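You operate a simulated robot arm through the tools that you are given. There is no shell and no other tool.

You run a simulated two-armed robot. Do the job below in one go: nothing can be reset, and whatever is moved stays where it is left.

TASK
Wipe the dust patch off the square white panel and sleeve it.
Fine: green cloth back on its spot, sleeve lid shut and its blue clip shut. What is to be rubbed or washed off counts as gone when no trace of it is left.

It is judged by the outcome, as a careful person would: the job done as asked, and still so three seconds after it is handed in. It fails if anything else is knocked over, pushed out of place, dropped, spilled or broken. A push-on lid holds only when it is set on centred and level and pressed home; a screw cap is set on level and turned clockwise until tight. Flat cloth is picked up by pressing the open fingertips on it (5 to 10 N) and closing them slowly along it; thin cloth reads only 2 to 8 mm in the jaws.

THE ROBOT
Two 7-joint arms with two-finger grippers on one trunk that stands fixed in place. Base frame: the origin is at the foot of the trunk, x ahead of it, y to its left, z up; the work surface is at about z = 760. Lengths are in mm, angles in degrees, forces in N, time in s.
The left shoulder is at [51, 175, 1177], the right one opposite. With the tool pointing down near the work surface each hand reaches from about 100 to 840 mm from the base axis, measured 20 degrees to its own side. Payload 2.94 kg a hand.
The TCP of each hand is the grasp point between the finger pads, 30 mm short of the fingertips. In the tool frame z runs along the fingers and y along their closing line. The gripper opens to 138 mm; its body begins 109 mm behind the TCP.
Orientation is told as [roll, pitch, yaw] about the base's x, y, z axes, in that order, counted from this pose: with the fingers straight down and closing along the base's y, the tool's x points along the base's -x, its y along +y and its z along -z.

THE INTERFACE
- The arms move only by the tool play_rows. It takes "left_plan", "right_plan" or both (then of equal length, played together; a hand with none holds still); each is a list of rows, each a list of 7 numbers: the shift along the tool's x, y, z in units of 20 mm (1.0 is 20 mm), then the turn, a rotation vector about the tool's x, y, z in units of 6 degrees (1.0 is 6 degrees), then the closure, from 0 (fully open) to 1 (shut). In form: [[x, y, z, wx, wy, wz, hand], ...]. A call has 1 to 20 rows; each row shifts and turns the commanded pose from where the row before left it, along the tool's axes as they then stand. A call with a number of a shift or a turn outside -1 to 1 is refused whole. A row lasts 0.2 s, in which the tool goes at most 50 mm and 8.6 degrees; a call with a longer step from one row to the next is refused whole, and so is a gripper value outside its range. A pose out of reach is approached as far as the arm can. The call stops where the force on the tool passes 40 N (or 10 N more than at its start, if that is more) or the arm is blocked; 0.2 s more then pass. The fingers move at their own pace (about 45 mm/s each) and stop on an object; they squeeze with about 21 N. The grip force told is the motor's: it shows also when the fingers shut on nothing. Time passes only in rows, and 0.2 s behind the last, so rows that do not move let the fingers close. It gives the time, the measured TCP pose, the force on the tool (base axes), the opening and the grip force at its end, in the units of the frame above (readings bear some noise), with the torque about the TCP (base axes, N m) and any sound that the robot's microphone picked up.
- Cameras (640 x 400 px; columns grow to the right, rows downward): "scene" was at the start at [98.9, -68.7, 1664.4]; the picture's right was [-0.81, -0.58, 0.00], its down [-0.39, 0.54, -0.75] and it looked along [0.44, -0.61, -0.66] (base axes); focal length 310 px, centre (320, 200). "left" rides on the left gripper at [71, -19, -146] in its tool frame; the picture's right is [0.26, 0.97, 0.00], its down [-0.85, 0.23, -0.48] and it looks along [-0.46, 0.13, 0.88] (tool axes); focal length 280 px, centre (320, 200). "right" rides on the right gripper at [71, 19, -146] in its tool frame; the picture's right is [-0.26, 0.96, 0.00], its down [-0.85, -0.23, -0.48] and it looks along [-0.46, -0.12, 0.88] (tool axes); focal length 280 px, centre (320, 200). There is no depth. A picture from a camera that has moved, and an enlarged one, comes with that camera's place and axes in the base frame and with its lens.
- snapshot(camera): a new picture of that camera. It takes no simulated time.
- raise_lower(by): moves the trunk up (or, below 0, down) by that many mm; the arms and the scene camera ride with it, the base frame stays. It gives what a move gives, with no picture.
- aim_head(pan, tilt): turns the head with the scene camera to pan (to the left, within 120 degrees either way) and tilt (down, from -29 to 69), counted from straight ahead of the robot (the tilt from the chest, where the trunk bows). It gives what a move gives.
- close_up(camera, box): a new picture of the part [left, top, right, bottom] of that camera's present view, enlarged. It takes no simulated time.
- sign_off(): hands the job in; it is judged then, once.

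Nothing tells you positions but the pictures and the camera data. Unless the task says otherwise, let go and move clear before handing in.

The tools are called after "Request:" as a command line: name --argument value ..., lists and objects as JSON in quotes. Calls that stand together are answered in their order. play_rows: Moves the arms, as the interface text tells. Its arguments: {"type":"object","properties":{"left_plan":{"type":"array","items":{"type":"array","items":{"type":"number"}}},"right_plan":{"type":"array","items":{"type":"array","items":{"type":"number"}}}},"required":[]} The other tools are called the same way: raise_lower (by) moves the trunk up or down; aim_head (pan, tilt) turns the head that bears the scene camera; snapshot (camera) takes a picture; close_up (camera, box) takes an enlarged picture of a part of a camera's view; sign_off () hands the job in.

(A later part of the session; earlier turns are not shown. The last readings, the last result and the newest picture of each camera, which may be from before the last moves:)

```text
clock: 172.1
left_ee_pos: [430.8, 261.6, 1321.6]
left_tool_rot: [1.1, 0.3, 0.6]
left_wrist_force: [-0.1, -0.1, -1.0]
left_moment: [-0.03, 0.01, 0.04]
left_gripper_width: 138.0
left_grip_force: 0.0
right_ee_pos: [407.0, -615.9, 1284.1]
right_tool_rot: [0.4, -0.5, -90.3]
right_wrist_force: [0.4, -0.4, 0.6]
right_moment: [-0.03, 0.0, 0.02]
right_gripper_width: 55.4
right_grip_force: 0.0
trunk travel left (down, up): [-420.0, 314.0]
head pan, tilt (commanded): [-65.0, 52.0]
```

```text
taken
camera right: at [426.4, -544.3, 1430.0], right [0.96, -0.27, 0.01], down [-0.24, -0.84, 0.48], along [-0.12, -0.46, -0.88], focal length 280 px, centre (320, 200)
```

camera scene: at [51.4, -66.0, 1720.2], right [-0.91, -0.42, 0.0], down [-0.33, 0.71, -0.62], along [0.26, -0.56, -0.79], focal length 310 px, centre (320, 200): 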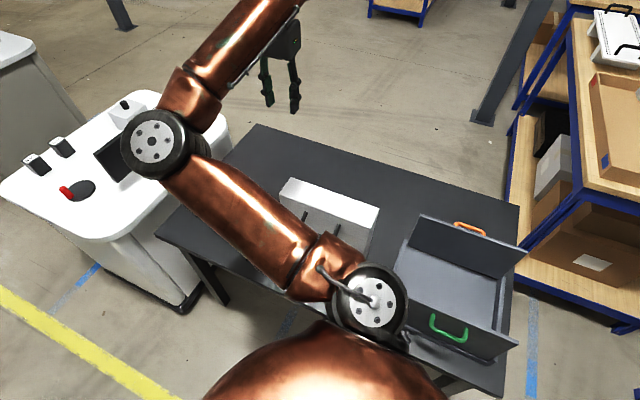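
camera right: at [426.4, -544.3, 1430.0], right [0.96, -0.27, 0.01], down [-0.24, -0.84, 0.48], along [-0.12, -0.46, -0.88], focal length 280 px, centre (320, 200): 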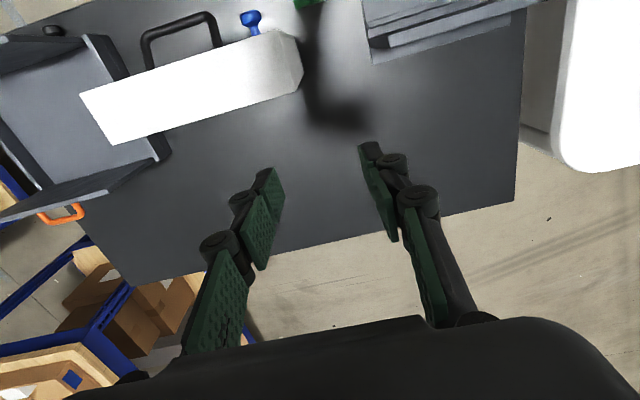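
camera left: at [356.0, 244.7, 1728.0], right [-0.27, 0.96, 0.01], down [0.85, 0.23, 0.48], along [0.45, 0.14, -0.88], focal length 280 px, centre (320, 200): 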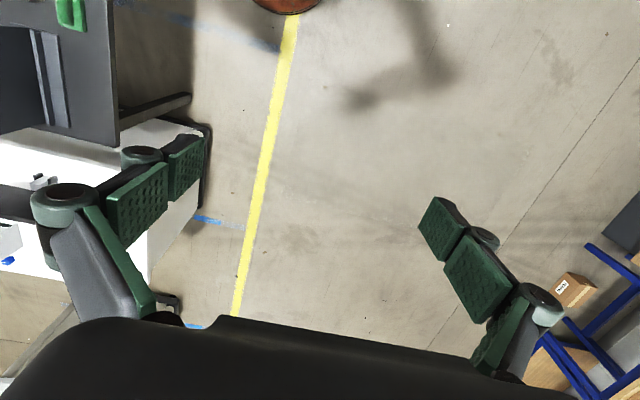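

The right arm is now up and out of the way. Next I turn the left hand to point at −y.

Request:
play_rows --left_plan '[[0, 0, 0, 1, 0, 0, 0.5], [0, 0, 0, 1, 0, 0, 0.5], [0, 0, 0, 1, 0, 0, 0.5], [0, 0, 0, 1, 0, 0, 0.5], [0, 0, 0, 1, 0, 0, 0.5], [0, 0, 0, 1, 0, 0, 0.5], [0, 0, 0, 1, 0, 0, 0.5], [0, 0, 0, 1, 0, 0, 0.5], [0, 0, 0, 1, 0, 0, 0.5], [0, 0, 0, 1, 0, 0, 0.5], [0, 0, 0, 1, 0, 0, 0.5], [0, 0, 0, 1, 0, 0, 0.5], [0, 0, 0, 1, 0, 0, 0.5], [0, 0, 0, 1, 0, 0, 0.5], [0, 0, 0, 1, 0, 0, 0.5], [0, 0, 0, 0, 0, 0, 0.5]]'

Request:
aim_head --pan -20 --tilt 55

Request:
snapshot --camera "scene"

Request:
snapshot --camera "left"

```text
clock: 175.5
left_ee_pos: [429.8, 261.3, 1322.5]
left_tool_rot: [-89.0, 0.4, 0.7]
left_wrist_force: [-0.5, -0.3, 1.3]
left_moment: [0.02, -0.03, 0.02]
left_gripper_width: 69.0
left_grip_force: 0.1
right_ee_pos: [407.5, -617.2, 1285.5]
right_tool_rot: [0.4, -0.2, -90.4]
right_wrist_force: [-0.5, 0.0, -0.5]
right_moment: [0.03, -0.02, 0.03]
right_gripper_width: 55.2
right_grip_force: 0.0
trunk travel left (down, up): [-420.0, 314.0]
head pan, tilt (commanded): [-65.0, 52.0]
```

```text
clock: 176.6
left_ee_pos: [429.3, 260.4, 1323.8]
left_tool_rot: [-89.0, 0.4, 0.6]
left_wrist_force: [0.5, -0.2, 0.5]
left_moment: [0.0, -0.02, 0.03]
left_gripper_width: 68.8
left_grip_force: 0.0
right_ee_pos: [407.6, -616.3, 1285.0]
right_tool_rot: [0.5, -0.3, -90.3]
right_wrist_force: [0.8, -0.1, -0.2]
right_moment: [0.01, 0.0, 0.02]
right_gripper_width: 54.9
right_grip_force: 0.0
trunk travel left (down, up): [-420.0, 314.0]
head pan, tilt (commanded): [-20.0, 55.0]
```

```text
taken
camera scene: at [87.3, -23.6, 1716.3], right [-0.34, -0.94, 0.0], down [-0.77, 0.28, -0.57], along [0.54, -0.2, -0.82], focal length 310 px, centre (320, 200)
```

scene: 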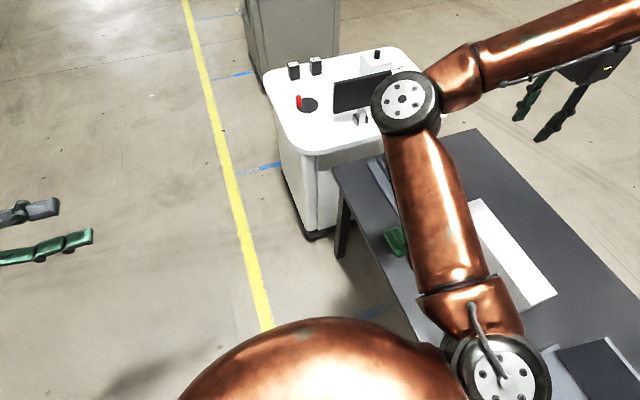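

```text
taken
camera left: at [356.1, 404.8, 1344.7], right [-0.27, 0.01, -0.96], down [0.84, 0.49, -0.23], along [0.47, -0.87, -0.14], focal length 280 px, centre (320, 200)
```

left: 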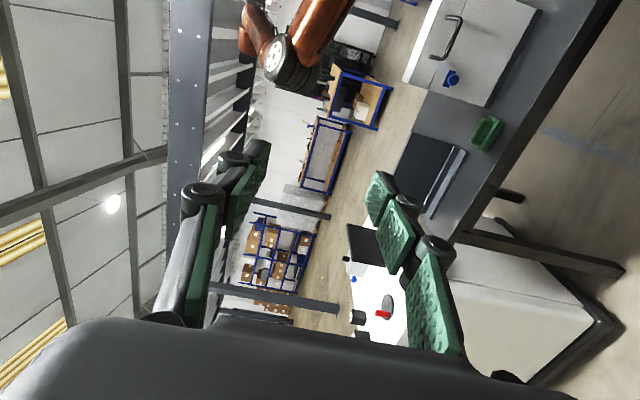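

Request:
play_rows --left_plan '[[0.2, 1, 0, 0, 0, 0, 0.5], [0.2, 1, 0, 0, 0, 0, 0.5], [0.2, 1, 0, 0, 0, 0, 0.5], [0.2, 1, 0, 0, 0, 0, 0.5], [0.2, 1, 0, 0, 0, 0, 0.5], [0.2, 1, 0, 0, 0, 0, 0.5], [0.2, 1, 0, 0, 0, 0, 0.5], [0.2, 1, 0, 0, 0, 0, 0.5], [0.2, 1, 0, 0, 0, 0, 0.5], [0.2, 1, 0, 0, 0, 0, 0.5], [0.2, 1, 0, 0, 0, 0, 0.5], [0.2, 1, 0, 0, 0, 0, 0.5], [0.2, 1, 0, 0, 0, 0, 0.5], [0.2, 1, 0, 0, 0, 0, 0.5], [0.2, 1, 0, 0, 0, 0, 0.5], [0.2, 1, 0, 0, 0, 0, 0.5], [0.2, 1, 0, 0, 0, 0, 0.5], [0.2, 1, 0, 0, 0, 0, 0.5], [0, 0, 0, 0, 0, 0, 0.5]]'

Request:
snapshot --camera "scene"

Request:
snapshot --camera "left"

```text
clock: 180.6
left_ee_pos: [356.3, 267.6, 959.3]
left_tool_rot: [-89.0, 0.4, 0.5]
left_wrist_force: [-0.6, 0.1, -1.0]
left_moment: [0.0, 0.03, 0.02]
left_gripper_width: 69.0
left_grip_force: 0.0
right_ee_pos: [407.6, -617.3, 1284.9]
right_tool_rot: [0.3, -0.4, -90.3]
right_wrist_force: [-0.1, -0.5, -0.5]
right_moment: [-0.01, -0.02, -0.01]
right_gripper_width: 55.1
right_grip_force: 0.0
trunk travel left (down, up): [-420.0, 314.0]
head pan, tilt (commanded): [-20.0, 55.0]
```

```text
taken
camera scene: at [87.2, -23.8, 1716.4], right [-0.34, -0.94, 0.0], down [-0.77, 0.28, -0.57], along [0.54, -0.2, -0.82], focal length 310 px, centre (320, 200)
```

scene: 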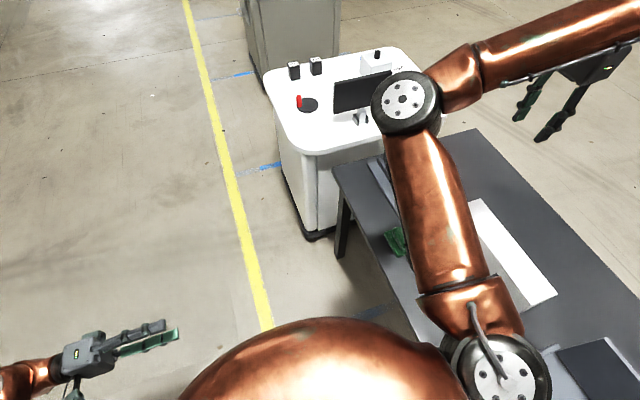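

```text
taken
camera left: at [283.7, 411.3, 982.3], right [-0.27, 0.01, -0.96], down [0.84, 0.49, -0.23], along [0.47, -0.87, -0.14], focal length 280 px, centre (320, 200)
```

left: 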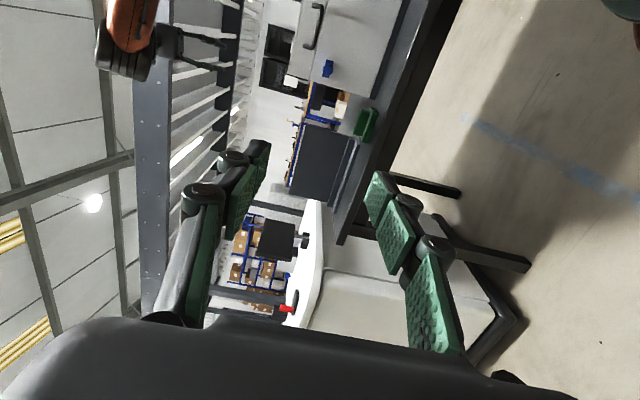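

The left camera now sees the sleeve's front straight on. Zooming on the clip.

Request:
close_up --camera "left" --box '[270, 0, 420, 110]'

Request:
play_rows --left_plan '[[0, 0, 1, 0, 0, 0, 0.5], [0, 0, 1, 0, 0, 0, 0.5], [0, 0, 1, 0, 0, 0, 0.5], [0, 0, 1, 0, 0, 0, 0.5], [0, 0, 1, 0, 0, 0, 0.5], [0, 0, 1, 0, 0, 0, 0.5], [0, 0, 1, 0, 0, 0, 0.5], [0, 0, 1, 0, 0, 0, 0.5], [0, 0, 1, 0, 0, 0, 0.5], [0, 0, 1, 0, 0, 0, 0.5], [0, 0, 0, 0, 0, 0, 0.5]]'

Request:
snapshot --camera "scene"

Request:
snapshot --camera "left"

```text
3.64 times, centred on (345, 55) of left
camera zoom: at [283.7, 411.3, 982.3], right [-0.27, 0.01, -0.96], down [0.84, 0.49, -0.23], along [0.47, -0.87, -0.14], focal length 1020 px, centre (229, 727)
```

zoom: 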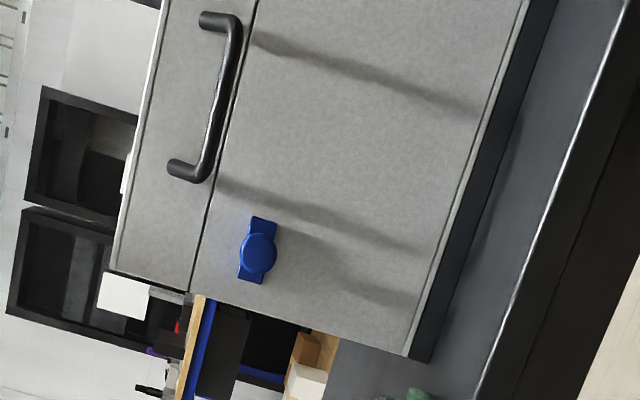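

```text
clock: 183.0
left_ee_pos: [356.7, 67.4, 959.0]
left_tool_rot: [-89.0, 0.4, 0.7]
left_wrist_force: [-0.2, 0.4, -0.2]
left_moment: [0.02, 0.05, -0.03]
left_gripper_width: 69.0
left_grip_force: 0.1
right_ee_pos: [406.9, -617.2, 1286.5]
right_tool_rot: [0.4, -0.3, -90.3]
right_wrist_force: [-0.3, 0.0, 0.0]
right_moment: [-0.05, 0.02, 0.0]
right_gripper_width: 55.2
right_grip_force: 0.0
trunk travel left (down, up): [-420.0, 314.0]
head pan, tilt (commanded): [-20.0, 55.0]
```

```text
taken
camera scene: at [87.2, -23.5, 1716.3], right [-0.34, -0.94, 0.0], down [-0.77, 0.28, -0.57], along [0.54, -0.2, -0.82], focal length 310 px, centre (320, 200)
```

scene: 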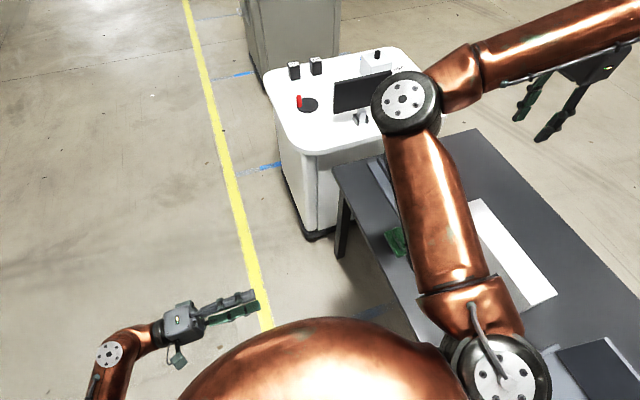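

```text
taken
camera left: at [283.1, 211.1, 981.0], right [-0.27, 0.01, -0.96], down [0.84, 0.49, -0.23], along [0.47, -0.87, -0.14], focal length 280 px, centre (320, 200)
```

left: 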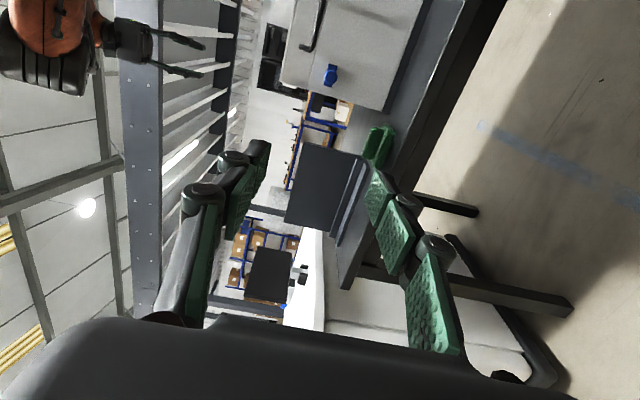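

The clip's plate lies parallel to and about 33 mm below the seam, which suggests it slides up across the seam. I continue moving the left hand in.

Request:
play_rows --left_plan '[[0.05, 0.05, 1, 0, 0, 0, 0.5], [0.05, 0.05, 1, 0, 0, 0, 0.5], [0.05, 0.05, 1, 0, 0, 0, 0.5], [0.05, 0.05, 1, 0, 0, 0, 0.5], [0.05, 0.05, 1, 0, 0, 0, 0.5], [0.05, 0.05, 1, 0, 0, 0, 0.5], [0.05, 0.05, 1, 0, 0, 0, 0.5], [0.05, 0.05, 1, 0, 0, 0, 0.5], [0.05, 0.05, 1, 0, 0, 0, 0.5], [0.05, 0.05, 1, 0, 0, 0, 0.5], [0.05, 0.05, 1, 0, 0, 0, 0.5], [0.05, 0.05, 1, 0, 0, 0, 0.5], [0.05, 0.05, 1, 0, 0, 0, 0.5], [0.05, 0.05, 1, 0, 0, 0, 0.5], [0, 0, 0, 0, 0, 0, 0.5]]'

Request:
snapshot --camera "scene"

Request:
snapshot --camera "left"

```text
clock: 186.2
left_ee_pos: [347.1, -213.2, 939.8]
left_tool_rot: [-89.0, 0.4, 0.6]
left_wrist_force: [0.1, -0.3, 0.0]
left_moment: [-0.01, 0.03, -0.01]
left_gripper_width: 69.0
left_grip_force: 0.0
right_ee_pos: [405.6, -617.7, 1285.0]
right_tool_rot: [0.4, -0.3, -90.3]
right_wrist_force: [0.3, 0.7, 0.4]
right_moment: [-0.01, 0.02, 0.0]
right_gripper_width: 55.3
right_grip_force: 0.1
trunk travel left (down, up): [-420.0, 314.0]
head pan, tilt (commanded): [-20.0, 55.0]
```

```text
taken
camera scene: at [87.2, -23.6, 1716.4], right [-0.34, -0.94, 0.0], down [-0.77, 0.28, -0.57], along [0.54, -0.2, -0.82], focal length 310 px, centre (320, 200)
```

scene: 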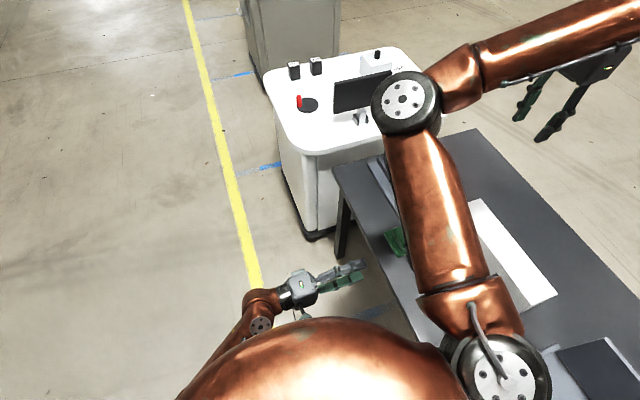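

```text
taken
camera left: at [272.9, -69.4, 961.5], right [-0.27, 0.01, -0.96], down [0.84, 0.49, -0.23], along [0.47, -0.87, -0.14], focal length 280 px, centre (320, 200)
```

left: 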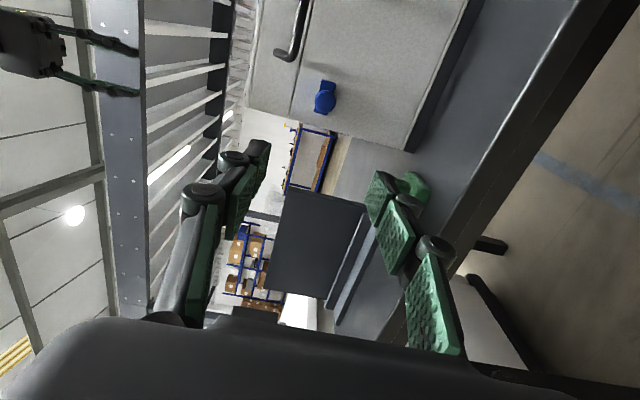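

Request:
close_up --camera "left" --box '[230, 30, 430, 160]'

```text
3.08 times, centred on (330, 95) of left
camera zoom: at [272.9, -69.4, 961.5], right [-0.27, 0.01, -0.96], down [0.84, 0.49, -0.23], along [0.47, -0.87, -0.14], focal length 863 px, centre (289, 523)
```

zoom: 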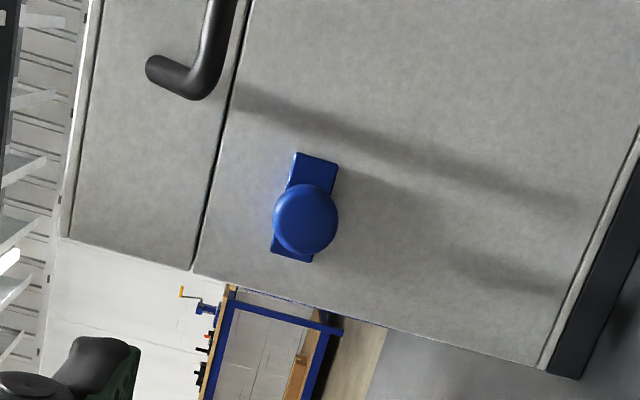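

The knob's axis is at about x 338, z 930; the seam at z≈975. I approach to y≈−420 and check alignment again.

Request:
play_rows --left_plan '[[0.1, 0.1, 1, 0, 0, 0, 0.5], [0.1, 0.1, 1, 0, 0, 0, 0.5], [0.1, 0.1, 1, 0, 0, 0, 0.5], [0.1, 0.1, 1, 0, 0, 0, 0.5], [0, 0, 1, 0, 0, 0, 0.5], [0, 0, 1, 0, 0, 0, 0.5], [0, 0, 1, 0, 0, 0, 0.55], [0, 0, 1, 0, 0, 0, 0.55], [0, 0, 1, 0, 0, 0, 0.55], [0, 0, 0.7, 0, 0, 0, 0.55], [0, 0, 0, 0, 0, 0, 0.55]]'

Request:
snapshot --camera "left"

Request:
snapshot --camera "scene"

```text
clock: 188.6
left_ee_pos: [341.2, -408.9, 931.0]
left_tool_rot: [-89.0, 0.3, 0.6]
left_wrist_force: [0.2, -0.4, -0.4]
left_moment: [-0.01, -0.02, -0.01]
left_gripper_width: 62.1
left_grip_force: 0.0
right_ee_pos: [406.2, -617.2, 1284.1]
right_tool_rot: [0.4, -0.4, -90.3]
right_wrist_force: [1.1, -0.3, 0.5]
right_moment: [0.01, 0.01, -0.01]
right_gripper_width: 55.3
right_grip_force: 0.1
trunk travel left (down, up): [-420.0, 314.0]
head pan, tilt (commanded): [-20.0, 55.0]
```

```text
taken
camera left: at [267.2, -265.5, 952.4], right [-0.27, 0.01, -0.96], down [0.84, 0.49, -0.23], along [0.47, -0.87, -0.14], focal length 280 px, centre (320, 200)
```

left: 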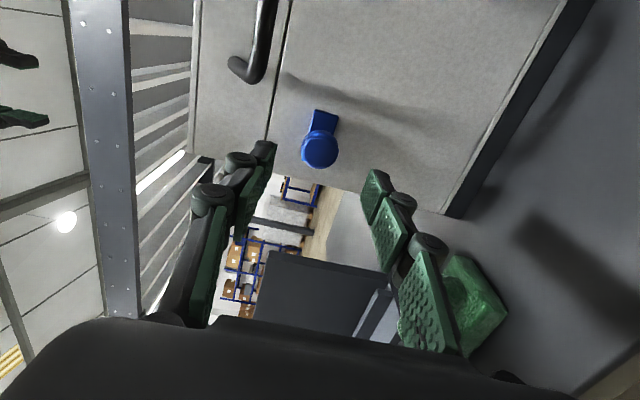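

```text
taken
camera scene: at [87.2, -24.0, 1716.3], right [-0.34, -0.94, 0.0], down [-0.77, 0.28, -0.57], along [0.54, -0.2, -0.82], focal length 310 px, centre (320, 200)
```

scene: 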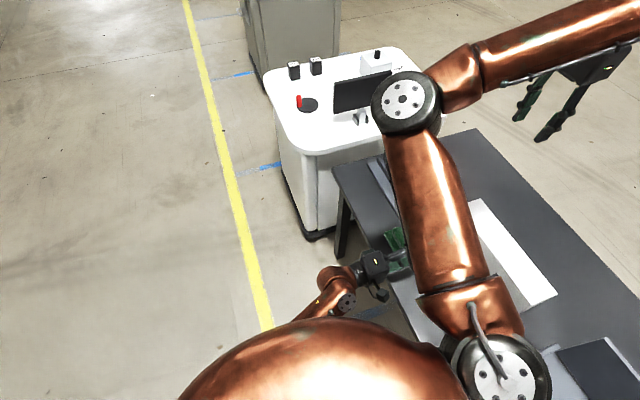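

Aligned. Advancing onto the knob with the fingers above and below it.

Request:
play_rows --left_plan '[[0.2, 0, 0.8, 0, 0, 0, 0.55], [0, 0, 0.8, 0, 0, 0, 0.55], [0, 0, 0.7, 0, 0, 0, 0.55], [0, 0, 0.5, 0, 0, 0, 0.55], [0, 0, 0, 0, 0, 0, 0.55]]'

Request:
snapshot --camera "left"

```text
clock: 190.0
left_ee_pos: [355.2, -439.2, 891.2]
left_tool_rot: [-85.8, -0.2, 1.8]
left_wrist_force: [0.6, -0.1, 0.7]
left_moment: [-0.01, -0.02, 0.01]
left_gripper_width: 62.0
left_grip_force: 0.1
right_ee_pos: [407.0, -619.5, 1283.6]
right_tool_rot: [0.4, -0.3, -90.2]
right_wrist_force: [-0.1, 0.1, -1.0]
right_moment: [0.01, -0.03, 0.02]
right_gripper_width: 55.1
right_grip_force: 0.0
trunk travel left (down, up): [-420.0, 314.0]
head pan, tilt (commanded): [-20.0, 55.0]
stopped in row 5 (left hand): the arm was blocked; the commanded pose is now the measured one
```

```text
taken
camera left: at [278.7, -297.9, 920.1], right [-0.26, 0.06, -0.96], down [0.83, 0.52, -0.19], along [0.49, -0.85, -0.19], focal length 280 px, centre (320, 200)
```

left: 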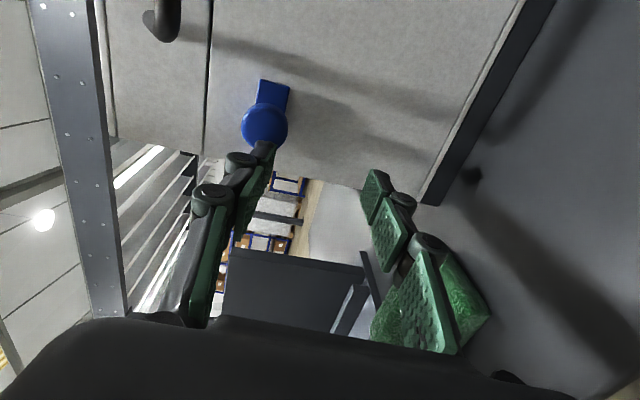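

The left arm got blocked and dipped to z≈891. I'll look at what limits it.

Request:
aim_head --pan -35 --tilt 69

Request:
snapshot --camera "scene"

Request:
snapshot --camera "right"

```text
clock: 190.8
left_ee_pos: [354.7, -439.4, 892.3]
left_tool_rot: [-85.9, -0.3, 1.9]
left_wrist_force: [-0.2, 0.1, 0.1]
left_moment: [-0.03, 0.03, 0.01]
left_gripper_width: 62.1
left_grip_force: 0.1
right_ee_pos: [406.5, -619.6, 1283.9]
right_tool_rot: [0.4, -0.2, -90.3]
right_wrist_force: [0.8, -0.4, -0.8]
right_moment: [0.04, -0.03, 0.0]
right_gripper_width: 55.2
right_grip_force: 0.0
trunk travel left (down, up): [-420.0, 314.0]
head pan, tilt (commanded): [-35.0, 68.8]
```

```text
taken
camera scene: at [65.4, -31.8, 1700.9], right [-0.57, -0.82, 0.0], down [-0.76, 0.53, -0.36], along [0.3, -0.21, -0.93], focal length 310 px, centre (320, 200)
```

scene: 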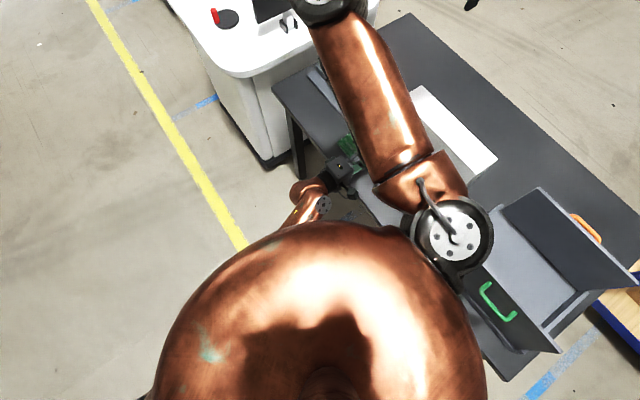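

```text
taken
camera right: at [426.4, -546.7, 1429.5], right [0.96, -0.27, 0.01], down [-0.24, -0.85, 0.48], along [-0.12, -0.46, -0.88], focal length 280 px, centre (320, 200)
```

right: 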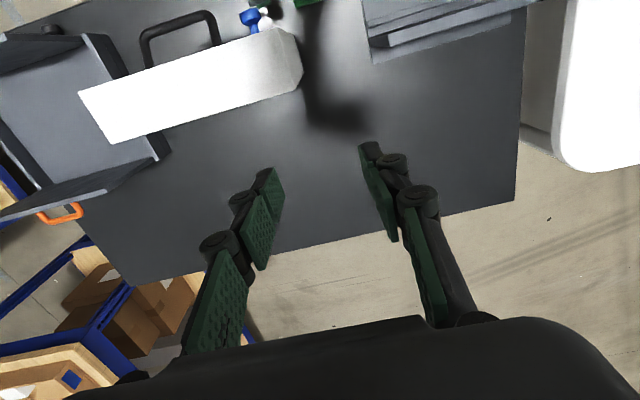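

The left forearm is cramped against the trunk. I'll back off and turn the hand 30° so it comes from further out (+x side), which moves the forearm away from the body.

Request:
play_rows --left_plan '[[0, 0, -1, 0, 0, 0, 0.55], [0, 0, -1, 0, 0, 0, 0.55], [0, 0, -1, 0, 0, 0, 0.55], [0, -0.5, -1, 0, 0, 0, 0.55], [0, -0.5, -1, 0, 0, 0, 0.55], [-0.5, -0.5, 0, -0.3, 1, 0, 0.55], [-0.5, -0.5, 0, -0.3, 1, 0, 0.55], [-0.5, 0, 0, 0, 1, 0, 0.55], [-0.5, 0, 0, 0, 1, 0, 0.55], [-0.5, 0, 0, 0, 1, 0, 0.55], [0, 0, 0, 0, 0, 0, 0.55]]'

Request:
snapshot --camera "left"

Request:
snapshot --camera "scene"

```text
clock: 193.2
left_ee_pos: [399.6, -353.1, 940.5]
left_tool_rot: [-83.3, 3.3, -28.2]
left_wrist_force: [0.4, -1.0, -0.4]
left_moment: [0.02, -0.01, 0.03]
left_gripper_width: 62.1
left_grip_force: 0.0
right_ee_pos: [407.2, -618.1, 1286.3]
right_tool_rot: [0.4, -0.3, -90.4]
right_wrist_force: [-1.0, 0.6, -0.3]
right_moment: [0.03, -0.01, -0.02]
right_gripper_width: 55.2
right_grip_force: 0.0
trunk travel left (down, up): [-420.0, 314.0]
head pan, tilt (commanded): [-35.0, 68.8]
```

```text
taken
camera left: at [404.8, -195.4, 980.6], right [-0.23, 0.25, -0.94], down [0.97, 0.05, -0.22], along [-0.01, -0.97, -0.25], focal length 280 px, centre (320, 200)
```

left: 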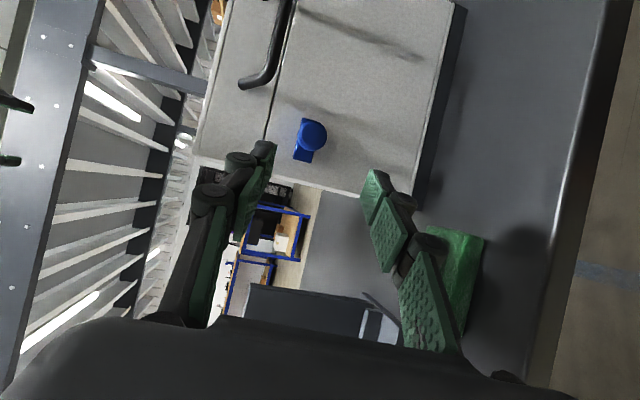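

```text
taken
camera scene: at [65.0, -31.1, 1700.9], right [-0.57, -0.82, 0.0], down [-0.76, 0.53, -0.36], along [0.3, -0.21, -0.93], focal length 310 px, centre (320, 200)
```

scene: 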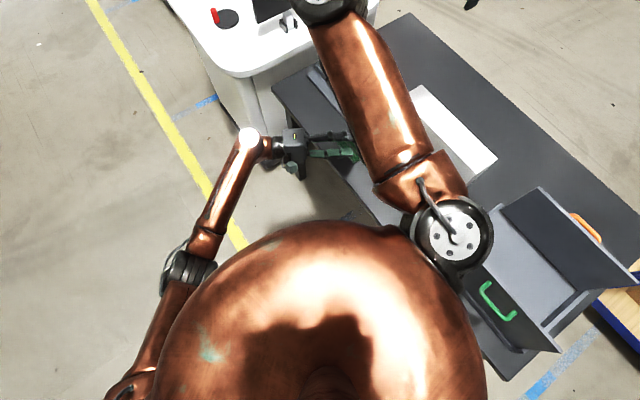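

The left arm is comfortable now. I level the hand (roll/pitch correction) and re-aim at the knob.

Request:
play_rows --left_plan '[[0, 0, 0, 0.56, 0, 0.28, 0.55], [0, 0, 0, 0.56, 0, 0.28, 0.55], [0, 0, 0, 0, 0, 0, 0.55]]'

Request:
snapshot --camera "left"

```text
clock: 194.0
left_ee_pos: [400.5, -353.7, 940.4]
left_tool_rot: [-89.9, 0.0, -28.3]
left_wrist_force: [-0.8, -0.5, 0.1]
left_moment: [-0.02, 0.02, 0.01]
left_gripper_width: 62.3
left_grip_force: 0.0
right_ee_pos: [408.0, -619.3, 1284.5]
right_tool_rot: [0.4, -0.3, -90.2]
right_wrist_force: [0.1, -0.3, -0.1]
right_moment: [-0.01, 0.04, 0.03]
right_gripper_width: 55.3
right_grip_force: 0.1
trunk travel left (down, up): [-420.0, 314.0]
head pan, tilt (commanded): [-35.0, 68.8]
```

```text
taken
camera left: at [404.8, -192.4, 959.1], right [-0.23, 0.12, -0.97], down [0.97, 0.02, -0.23], along [-0.01, -0.99, -0.12], focal length 280 px, centre (320, 200)
```

left: 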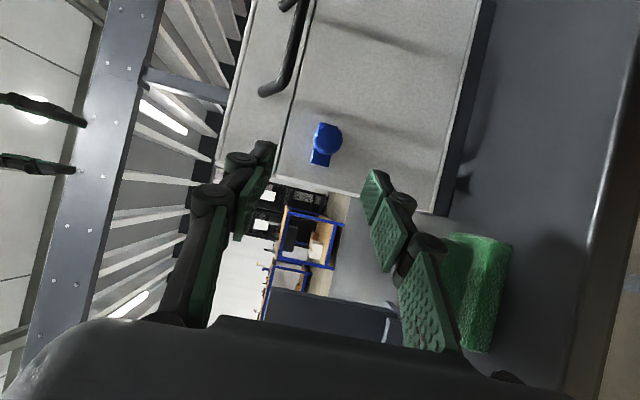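

Knob is at about (339, −477, 930). Approaching along the hand's axis, first part.

Request:
play_rows --left_plan '[[-0.07, 0.17, 0.8, 0, 0, 0, 0.55], [-0.07, 0.17, 0.8, 0, 0, 0, 0.55], [-0.07, 0.18, 0.8, 0, 0, 0, 0.55], [0, 0, 0.8, 0, 0, 0, 0.55], [0, 0, 0.8, 0, 0, 0, 0.55], [0, 0, 0, 0, 0, 0, 0.55]]'

Request:
snapshot --camera "left"

```text
clock: 195.6
left_ee_pos: [399.5, -395.4, 897.8]
left_tool_rot: [-86.7, 0.5, -25.6]
left_wrist_force: [-0.6, -0.7, 0.2]
left_moment: [0.02, 0.01, 0.0]
left_gripper_width: 62.3
left_grip_force: 0.0
right_ee_pos: [407.5, -620.2, 1283.5]
right_tool_rot: [0.4, -0.4, -90.2]
right_wrist_force: [-0.1, -0.1, 0.5]
right_moment: [0.03, 0.01, 0.02]
right_gripper_width: 55.1
right_grip_force: 0.1
trunk travel left (down, up): [-420.0, 314.0]
head pan, tilt (commanded): [-35.0, 68.8]
stopped in row 6 (left hand): the arm was blocked; the commanded pose is now the measured one
```

```text
taken
camera left: at [398.1, -234.4, 925.9], right [-0.22, 0.17, -0.96], down [0.97, 0.07, -0.21], along [0.03, -0.98, -0.18], focal length 280 px, centre (320, 200)
```

left: 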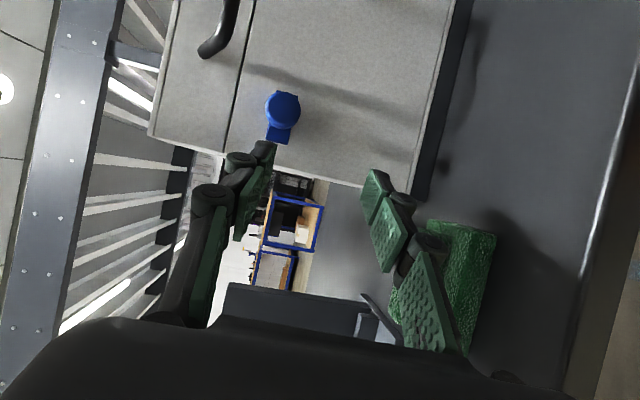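

The left arm is blocked by its own shoulder/trunk when crossing that far. I'll retreat it and instead use the right hand from above: grip the knob head front-to-back and pull it up gently.

Request:
play_rows --left_plan '[[0, -0.3, -1, 0, 0, 0, 0.55], [0, -0.5, -1, 0, 0, 0, 0.55], [0, -0.5, -1, 0, 0, 0, 0.55], [0, -0.5, -1, 0, 0, 0, 0.55], [0, 0, -1, 0, 0, 0, 0.55], [0, 0, -1, 0, 0, 0, 0.55], [0, 0, -1, 0, 0, 0, 0.55], [0, 0, -1, 0, 0, 0, 0.55], [0, 0, -1, 0, 0, 0, 0.55], [0, 0, -1, 0, 0, 0, 0.55], [0, 0, -1, 0, 0, 0, 0.55], [0, 0, -1, 0, 0, 0, 0.55], [0.5, 0, -1, 0, 0, 0, 0.55], [0.5, 0, -1, 0, 0, 0, 0.55], [0.5, 0, -1, 0, 0, 0, 0.55], [0.5, 0, -1, 0, 0, 0, 0.55], [0.5, 0, -1, 0, 0, 0, 0.55], [0.5, 0, -1, 0, 0, 0, 0.55], [0.5, 0, -1, 0, 0, 0, 0.55], [0, 0, 0, 0, 0, 0, 0.55]]'

Request:
aim_head --pan -50 --tilt 55

Request:
snapshot --camera "scene"

```text
clock: 199.8
left_ee_pos: [499.1, -26.9, 955.2]
left_tool_rot: [-87.0, 0.7, -26.0]
left_wrist_force: [1.3, 0.3, 0.1]
left_moment: [0.02, -0.01, 0.01]
left_gripper_width: 62.1
left_grip_force: 0.1
right_ee_pos: [406.5, -619.9, 1284.7]
right_tool_rot: [0.4, -0.3, -90.3]
right_wrist_force: [-0.5, 0.3, 0.0]
right_moment: [0.04, -0.03, -0.01]
right_gripper_width: 55.2
right_grip_force: 0.0
trunk travel left (down, up): [-420.0, 314.0]
head pan, tilt (commanded): [-35.0, 68.8]
```

```text
clock: 200.6
left_ee_pos: [500.1, -27.4, 956.2]
left_tool_rot: [-87.1, 0.6, -26.0]
left_wrist_force: [0.1, -0.7, -0.7]
left_moment: [0.03, 0.0, 0.01]
left_gripper_width: 61.9
left_grip_force: 0.1
right_ee_pos: [407.9, -618.9, 1285.1]
right_tool_rot: [0.4, -0.2, -90.1]
right_wrist_force: [0.4, -0.5, 0.5]
right_moment: [-0.01, 0.01, -0.01]
right_gripper_width: 54.9
right_grip_force: 0.1
trunk travel left (down, up): [-420.0, 314.0]
head pan, tilt (commanded): [-50.0, 55.0]
```

```text
taken
camera scene: at [66.0, -54.5, 1716.3], right [-0.77, -0.64, 0.0], down [-0.53, 0.63, -0.57], along [0.37, -0.44, -0.82], focal length 310 px, centre (320, 200)
```

scene: 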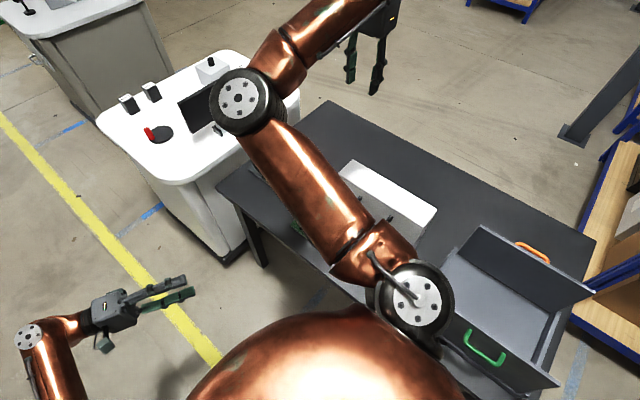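

Request:
play_rows --left_plan '[[0.9, 0, -0.9, 0, 0, 0, 0.55], [0.9, 0, -0.9, 0, 0, 0, 0.55], [0.9, 0, -0.9, 0, 0, 0, 0.55], [0.9, 0, -0.9, 0, 0, 0, 0.55], [0.9, 0, -0.9, 0, 0, 0, 0.55], [0.9, 0, -0.9, 0, 0, 0, 0.55], [0.9, 0, -0.9, 0, 0, 0, 0.55], [0.9, 0, -0.9, 0, 0, 0, 0.55], [0.9, 0, -0.9, 0, 0, 0, 0.55], [0.9, 0, -0.9, 0, 0, 0, 0.55], [0, 0, 0, 0, 0, 0, 0.55], [0, 0, 0, 0, 0, 0, 0.55], [0, 0, 0, 0, 0, 0, 0.55], [0, 0, 0, 0, 0, 0, 0.55], [0, 0, 0, 0, 0, 0, 0.55]]' --right_plan '[[0, 0, 0, 0, 0, -1, 0.65], [0, 0, 0, 0, 0, -1, 0.65], [0, 0, 0, 0, 0, -1, 0.65], [0, 0, 0, 0, 0, -1, 0.65], [0, 0, 0, 0, 0, -1, 0.65], [0, 0, 0, 0, 0, -1, 0.65], [0, 0, 0, 0, 0, -1, 0.65], [0, 0, 0, 0, 0, -1, 0.65], [0, 0, 0, 0, 0, -1, 0.65], [0, 0, 0, 0, 0, -1, 0.65], [0, 0, 0, 0, 0, -1, 0.65], [0, 0, 0, 0, 0, -1, 0.65], [0, 0, 0, 0, 0, -1, 0.65], [0, 0, 0, 0, 0, -1, 0.65], [0, 0, 0, 0, 0, -1, 0.65]]'

Request:
snapshot --camera "right"

```text
clock: 203.8
left_ee_pos: [416.7, 211.2, 970.2]
left_tool_rot: [-87.0, 0.7, -25.8]
left_wrist_force: [0.1, 0.1, 0.1]
left_moment: [0.0, -0.02, 0.0]
left_gripper_width: 62.4
left_grip_force: 0.2
right_ee_pos: [408.4, -617.7, 1284.2]
right_tool_rot: [-0.3, -0.4, -0.1]
right_wrist_force: [0.0, -0.3, -0.2]
right_moment: [-0.02, 0.03, 0.02]
right_gripper_width: 48.1
right_grip_force: 0.0
trunk travel left (down, up): [-420.0, 314.0]
head pan, tilt (commanded): [-50.0, 55.0]
```

```text
taken
camera right: at [336.0, -598.9, 1429.8], right [0.26, 0.96, 0.0], down [0.85, -0.23, 0.48], along [0.46, -0.13, -0.88], focal length 280 px, centre (320, 200)
```

right: 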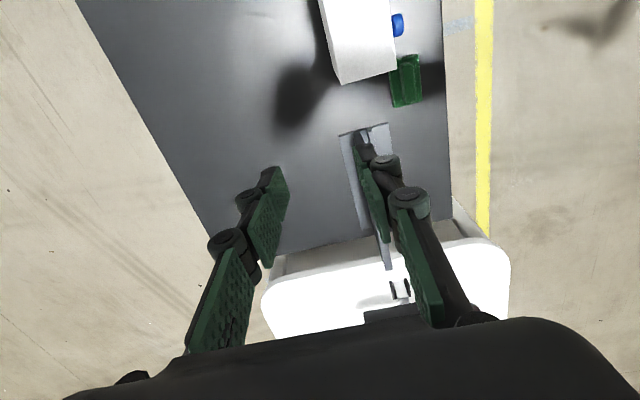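

Raising the trunk a bit so the right arm has room, then moving the right hand to above the knob by an outer path.

Request:
raise_lower --by 150

Request:
play_rows --right_plan '[[-0.4, 0.95, 0, 0, 0, 0, 0.65], [-0.4, 0.95, 0, 0, 0, 0, 0.65], [-0.4, 0.95, 0, 0, 0, 0, 0.65], [-0.4, 0.95, 0, 0, 0, 0, 0.65], [-0.4, 0.95, 0, 0, 0, 0, 0.65], [-0.4, 0.95, 0, 0, 0, 0, 0.65], [-0.4, 0.95, 0, 0, 0, 0, 0.65], [-0.4, 0.95, 0, 0, 0, 0, 0.65], [0, 0, 1, 0, 0, 0, 0.65], [0, 0, 1, 0, 0, 0, 0.65], [0, 0, 1, 0, 0, 0, 0.65], [0, 0, 1, 0, 0, 0, 0.65], [0, 0, 1, 0, 0, 0, 0.65], [0, 0, 1, 0, 0, 0, 0.65], [0, 0, 1, 0, 0, 0, 0.65], [0, 0, 1, 0, 0, 0, 0.65], [0, 0, 1, 0, 0, 0, 0.65], [0, 0, 1, 0, 0, 0, 0.65], [0, 0, 1, 0, 0, 0, 0.65], [0, 0, 1, 0, 0, 0, 0.65]]'

Request:
snapshot --camera "right"

Request:
snapshot --camera "scene"

```text
clock: 205.5
left_ee_pos: [416.1, 213.8, 1117.4]
left_tool_rot: [-86.9, 0.6, -25.9]
left_wrist_force: [0.7, 0.1, 1.0]
left_moment: [0.02, 0.02, -0.03]
left_gripper_width: 61.7
left_grip_force: 0.0
right_ee_pos: [408.0, -619.4, 1433.1]
right_tool_rot: [-0.3, -0.5, -0.2]
right_wrist_force: [0.1, -0.7, 0.7]
right_moment: [0.0, 0.02, -0.01]
right_gripper_width: 48.3
right_grip_force: 0.0
trunk travel left (down, up): [-570.0, 164.0]
head pan, tilt (commanded): [-50.0, 55.0]
```

```text
clock: 209.7
left_ee_pos: [416.5, 214.1, 1118.2]
left_tool_rot: [-87.1, 0.5, -25.9]
left_wrist_force: [0.7, -0.2, -0.7]
left_moment: [-0.01, -0.01, 0.01]
left_gripper_width: 61.9
left_grip_force: 0.1
right_ee_pos: [475.0, -468.5, 1193.6]
right_tool_rot: [-0.3, -0.4, -0.2]
right_wrist_force: [0.7, 0.2, -0.8]
right_moment: [0.01, 0.0, 0.0]
right_gripper_width: 48.4
right_grip_force: 0.0
trunk travel left (down, up): [-570.0, 164.0]
head pan, tilt (commanded): [-50.0, 55.0]
```

```text
taken
camera right: at [404.0, -447.2, 1338.2], right [0.27, 0.96, 0.0], down [0.84, -0.23, 0.48], along [0.46, -0.13, -0.88], focal length 280 px, centre (320, 200)
```

right: 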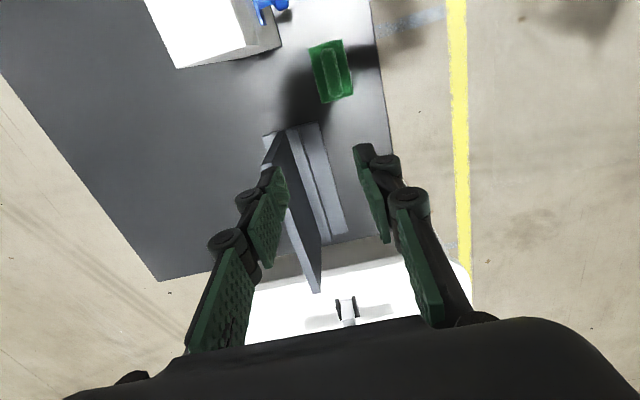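

```text
taken
camera scene: at [35.0, -54.2, 1866.1], right [-0.77, -0.64, 0.0], down [-0.53, 0.63, -0.57], along [0.37, -0.44, -0.82], focal length 310 px, centre (320, 200)
```

scene: 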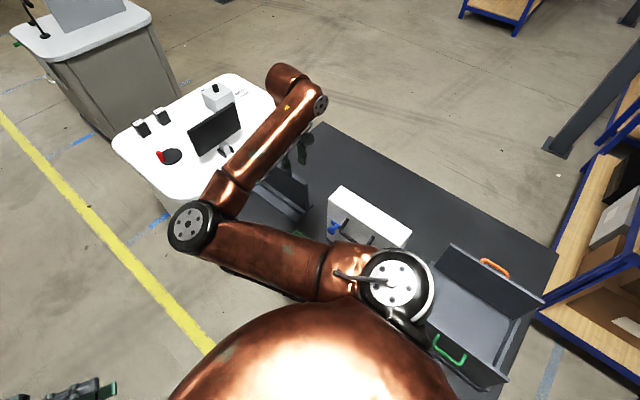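

Now down beside the sleeve and across to just above the knob, keeping clear of the lid and its handle, with a 15° lean.

Request:
play_rows --right_plan '[[0, 0.4, 0.9, 0, 0, 0, 0.74], [0, 0.4, 0.9, 0, 0, 0, 0.74], [0, 0, 0.9, 0, 0, 0, 0.74], [0, 0, 0.9, 0, 0, 0, 0.74], [0, 0, 0.9, 0, 0, 0, 0.74], [0, 0, 0.9, 0, 0, 0, 0.74], [0, 0, 0.9, 0, 0, 0, 0.74], [0, 0, 0.9, 0, 0, 0, 0.74], [0, 0, 0.9, 0, 0, 0, 0.74], [0.85, 0, 0, 0.5, 0, 0, 0.74], [0.85, 0, 0, 0.5, 0, 0, 0.74], [0.85, 0, 0, 0.5, 0, 0, 0.74], [0.85, 0, 0, 0.5, 0, 0, 0.74], [0.85, 0, 0, 0.5, 0, 0, 0.74], [0.85, 0, 0, 0, 0, 0, 0.74], [0.85, 0, 0, 0, 0, 0, 0.74], [0.8, 0, 0, 0, 0, 0, 0.74], [0, 0, 0, 0, 0, 0, 0.74]]'

Request:
snapshot --camera "right"

Request:
snapshot --camera "scene"

```text
clock: 213.5
left_ee_pos: [418.0, 213.7, 1118.3]
left_tool_rot: [-87.0, 0.6, -26.0]
left_wrist_force: [-0.2, 0.0, 0.0]
left_moment: [-0.02, 0.06, -0.04]
left_gripper_width: 62.0
left_grip_force: 0.0
right_ee_pos: [338.6, -452.8, 1031.7]
right_tool_rot: [-15.3, -0.4, -0.4]
right_wrist_force: [-0.6, 0.5, -0.3]
right_moment: [-0.01, 0.0, 0.01]
right_gripper_width: 36.0
right_grip_force: 0.0
trunk travel left (down, up): [-570.0, 164.0]
head pan, tilt (commanded): [-50.0, 55.0]
```

```text
taken
camera right: at [268.6, -394.8, 1165.5], right [0.27, 0.93, -0.25], down [0.84, -0.1, 0.53], along [0.46, -0.36, -0.81], focal length 280 px, centre (320, 200)
```

right: 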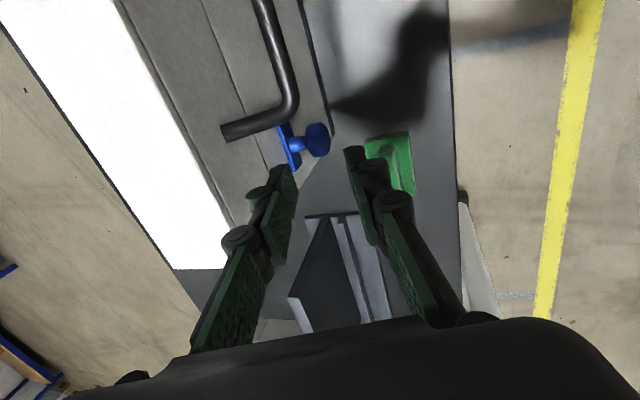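

```text
taken
camera scene: at [35.0, -53.7, 1866.1], right [-0.77, -0.64, 0.0], down [-0.53, 0.63, -0.57], along [0.37, -0.44, -0.82], focal length 310 px, centre (320, 200)
```

scene: 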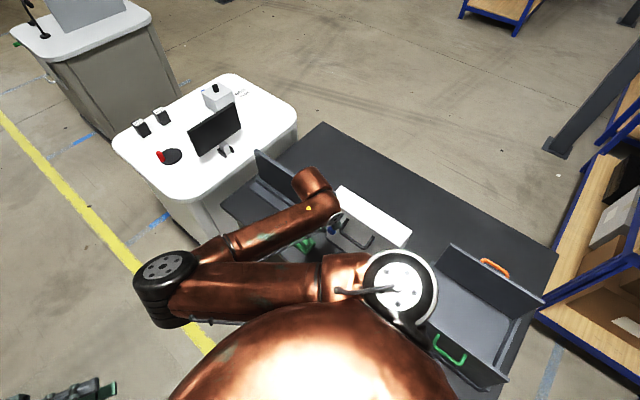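

The knob is in view right below the jaws. Zooming to fine-tune.

Request:
close_up --camera "right" --box '[220, 80, 400, 240]'

```text
2.50 times, centred on (310, 160) of right
camera zoom: at [268.6, -394.8, 1165.5], right [0.27, 0.93, -0.25], down [0.84, -0.1, 0.53], along [0.46, -0.36, -0.81], focal length 701 px, centre (345, 300)
```

zoom: 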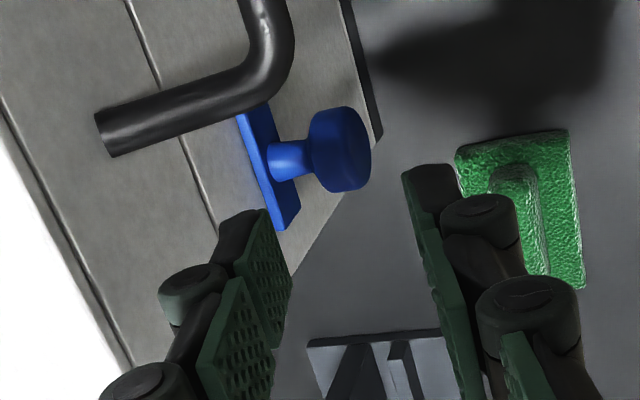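

Head spans y −488…−469; I narrow the jaws to 27 mm and come down along the hand's axis in two parts.

Request:
play_rows --right_plan '[[0, 0.03, 0.6, 0, 0, 0, 0.8], [0, 0, 0.6, 0, 0, 0, 0.8], [0, 0, 0.6, 0, 0, 0, 0.8], [0, 0, 0.4, 0, 0, 0, 0.8], [0, 0, 0, 0, 0, 0, 0.8]]'

Request:
close_up --camera "right" --box '[220, 80, 400, 240]'

```text
clock: 214.7
left_ee_pos: [416.3, 213.9, 1118.5]
left_tool_rot: [-87.0, 0.7, -25.9]
left_wrist_force: [-0.7, -0.8, 0.0]
left_moment: [-0.01, 0.0, 0.01]
left_gripper_width: 62.0
left_grip_force: 0.3
right_ee_pos: [339.8, -464.6, 990.4]
right_tool_rot: [-15.2, -0.4, -0.2]
right_wrist_force: [-1.6, 0.0, 0.4]
right_moment: [0.02, 0.02, -0.01]
right_gripper_width: 27.5
right_grip_force: 0.0
trunk travel left (down, up): [-570.0, 164.0]
head pan, tilt (commanded): [-50.0, 55.0]
```

```text
2.50 times, centred on (310, 160) of right
camera zoom: at [269.2, -406.5, 1125.0], right [0.27, 0.93, -0.25], down [0.84, -0.1, 0.53], along [0.46, -0.36, -0.81], focal length 701 px, centre (345, 300)
```

zoom: 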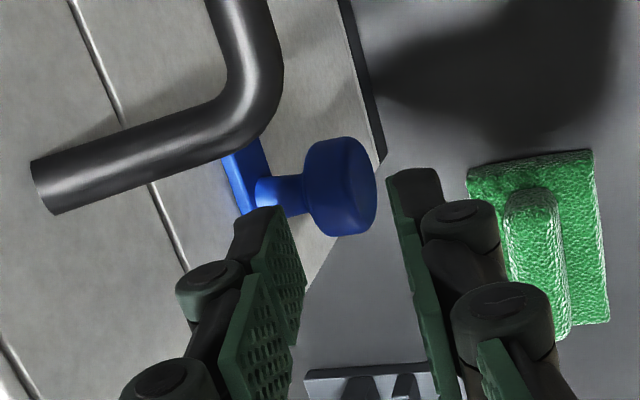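

Request:
play_rows --right_plan '[[0.03, 0.03, 0.5, 0, 0, 0, 0.8], [0, 0, 0.5, 0, 0, 0, 0.8], [0, 0, 0, 0, 0, 0, 0.8]]'

Request:
close_up --camera "right" --box '[220, 80, 400, 240]'

```text
clock: 215.5
left_ee_pos: [417.2, 214.3, 1118.4]
left_tool_rot: [-87.0, 0.6, -25.9]
left_wrist_force: [0.1, -0.5, -0.5]
left_moment: [0.01, 0.0, 0.01]
left_gripper_width: 62.3
left_grip_force: 0.1
right_ee_pos: [338.9, -469.8, 971.0]
right_tool_rot: [-15.3, -0.4, -0.3]
right_wrist_force: [0.5, 0.5, 0.5]
right_moment: [0.01, 0.02, 0.02]
right_gripper_width: 27.6
right_grip_force: 0.1
trunk travel left (down, up): [-570.0, 164.0]
head pan, tilt (commanded): [-50.0, 55.0]
```

```text
2.50 times, centred on (310, 160) of right
camera zoom: at [268.0, -411.3, 1104.8], right [0.27, 0.93, -0.25], down [0.84, -0.1, 0.53], along [0.46, -0.35, -0.81], focal length 701 px, centre (345, 300)
```

zoom: 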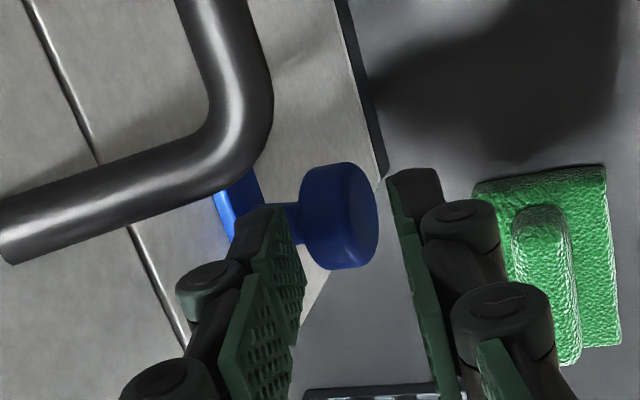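

Request:
play_rows --right_plan '[[0, -0.02, 0.12, 0, 0, 0, 0.8], [0, 0, 0.12, 0, 0, 0, 0.8], [0, 0, 0, 0, 0, 0, 0.8]]'

Request:
close_up --camera "right" --box '[220, 80, 400, 240]'

```text
clock: 216.3
left_ee_pos: [416.2, 213.4, 1119.0]
left_tool_rot: [-86.9, 0.5, -25.9]
left_wrist_force: [0.1, -0.4, 0.1]
left_moment: [-0.02, 0.01, 0.01]
left_gripper_width: 62.1
left_grip_force: 0.0
right_ee_pos: [339.4, -470.6, 964.7]
right_tool_rot: [-15.4, -0.4, -0.3]
right_wrist_force: [-0.3, 0.2, 3.6]
right_moment: [-0.03, 0.03, 0.03]
right_gripper_width: 27.7
right_grip_force: 0.1
trunk travel left (down, up): [-570.0, 164.0]
head pan, tilt (commanded): [-50.0, 55.0]
```

```text
2.50 times, centred on (310, 160) of right
camera zoom: at [269.4, -412.7, 1100.1], right [0.27, 0.93, -0.25], down [0.84, -0.1, 0.53], along [0.46, -0.36, -0.81], focal length 701 px, centre (345, 300)
```

zoom: 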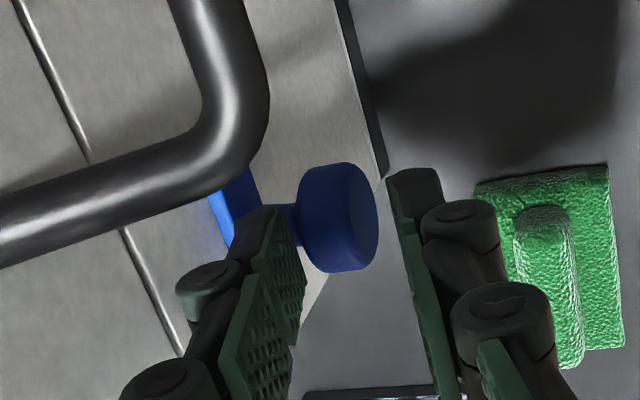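

Light touch on the stem: deep enough. Closing on the knob head.

Request:
play_rows --right_plan '[[0, 0, -0.05, 0, 0, 0, 0.83], [0, 0, 0, 0, 0, 0, 0.86], [0, 0, 0, 0, 0, 0, 0.9], [0, 0, 0, 0, 0, 0, 0.95], [0, 0, 0, 0, 0, 0, 1], [0, 0, 0, 0, 0, 0, 1]]'

Request:
close_up --camera "right" --box '[220, 80, 400, 240]'

```text
clock: 217.7
left_ee_pos: [414.7, 216.1, 1119.5]
left_tool_rot: [-87.1, 0.3, -25.8]
left_wrist_force: [-0.9, -1.3, 0.1]
left_moment: [-0.01, 0.05, -0.02]
left_gripper_width: 61.9
left_grip_force: 0.1
right_ee_pos: [339.0, -468.0, 969.0]
right_tool_rot: [-15.5, -0.6, -0.2]
right_wrist_force: [-0.6, 5.6, 30.4]
right_moment: [-0.19, 0.04, 0.02]
right_gripper_width: 5.9
right_grip_force: 30.1
trunk travel left (down, up): [-570.0, 164.0]
head pan, tilt (commanded): [-50.0, 55.0]
```

```text
2.50 times, centred on (310, 160) of right
camera zoom: at [268.5, -410.0, 1103.0], right [0.27, 0.93, -0.25], down [0.84, -0.1, 0.53], along [0.47, -0.36, -0.81], focal length 701 px, centre (345, 300)
```

zoom: 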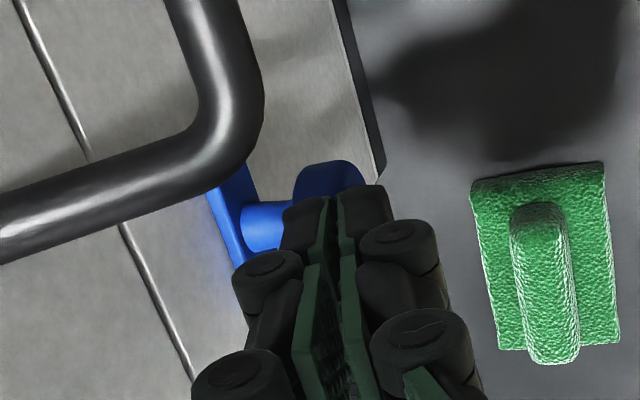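

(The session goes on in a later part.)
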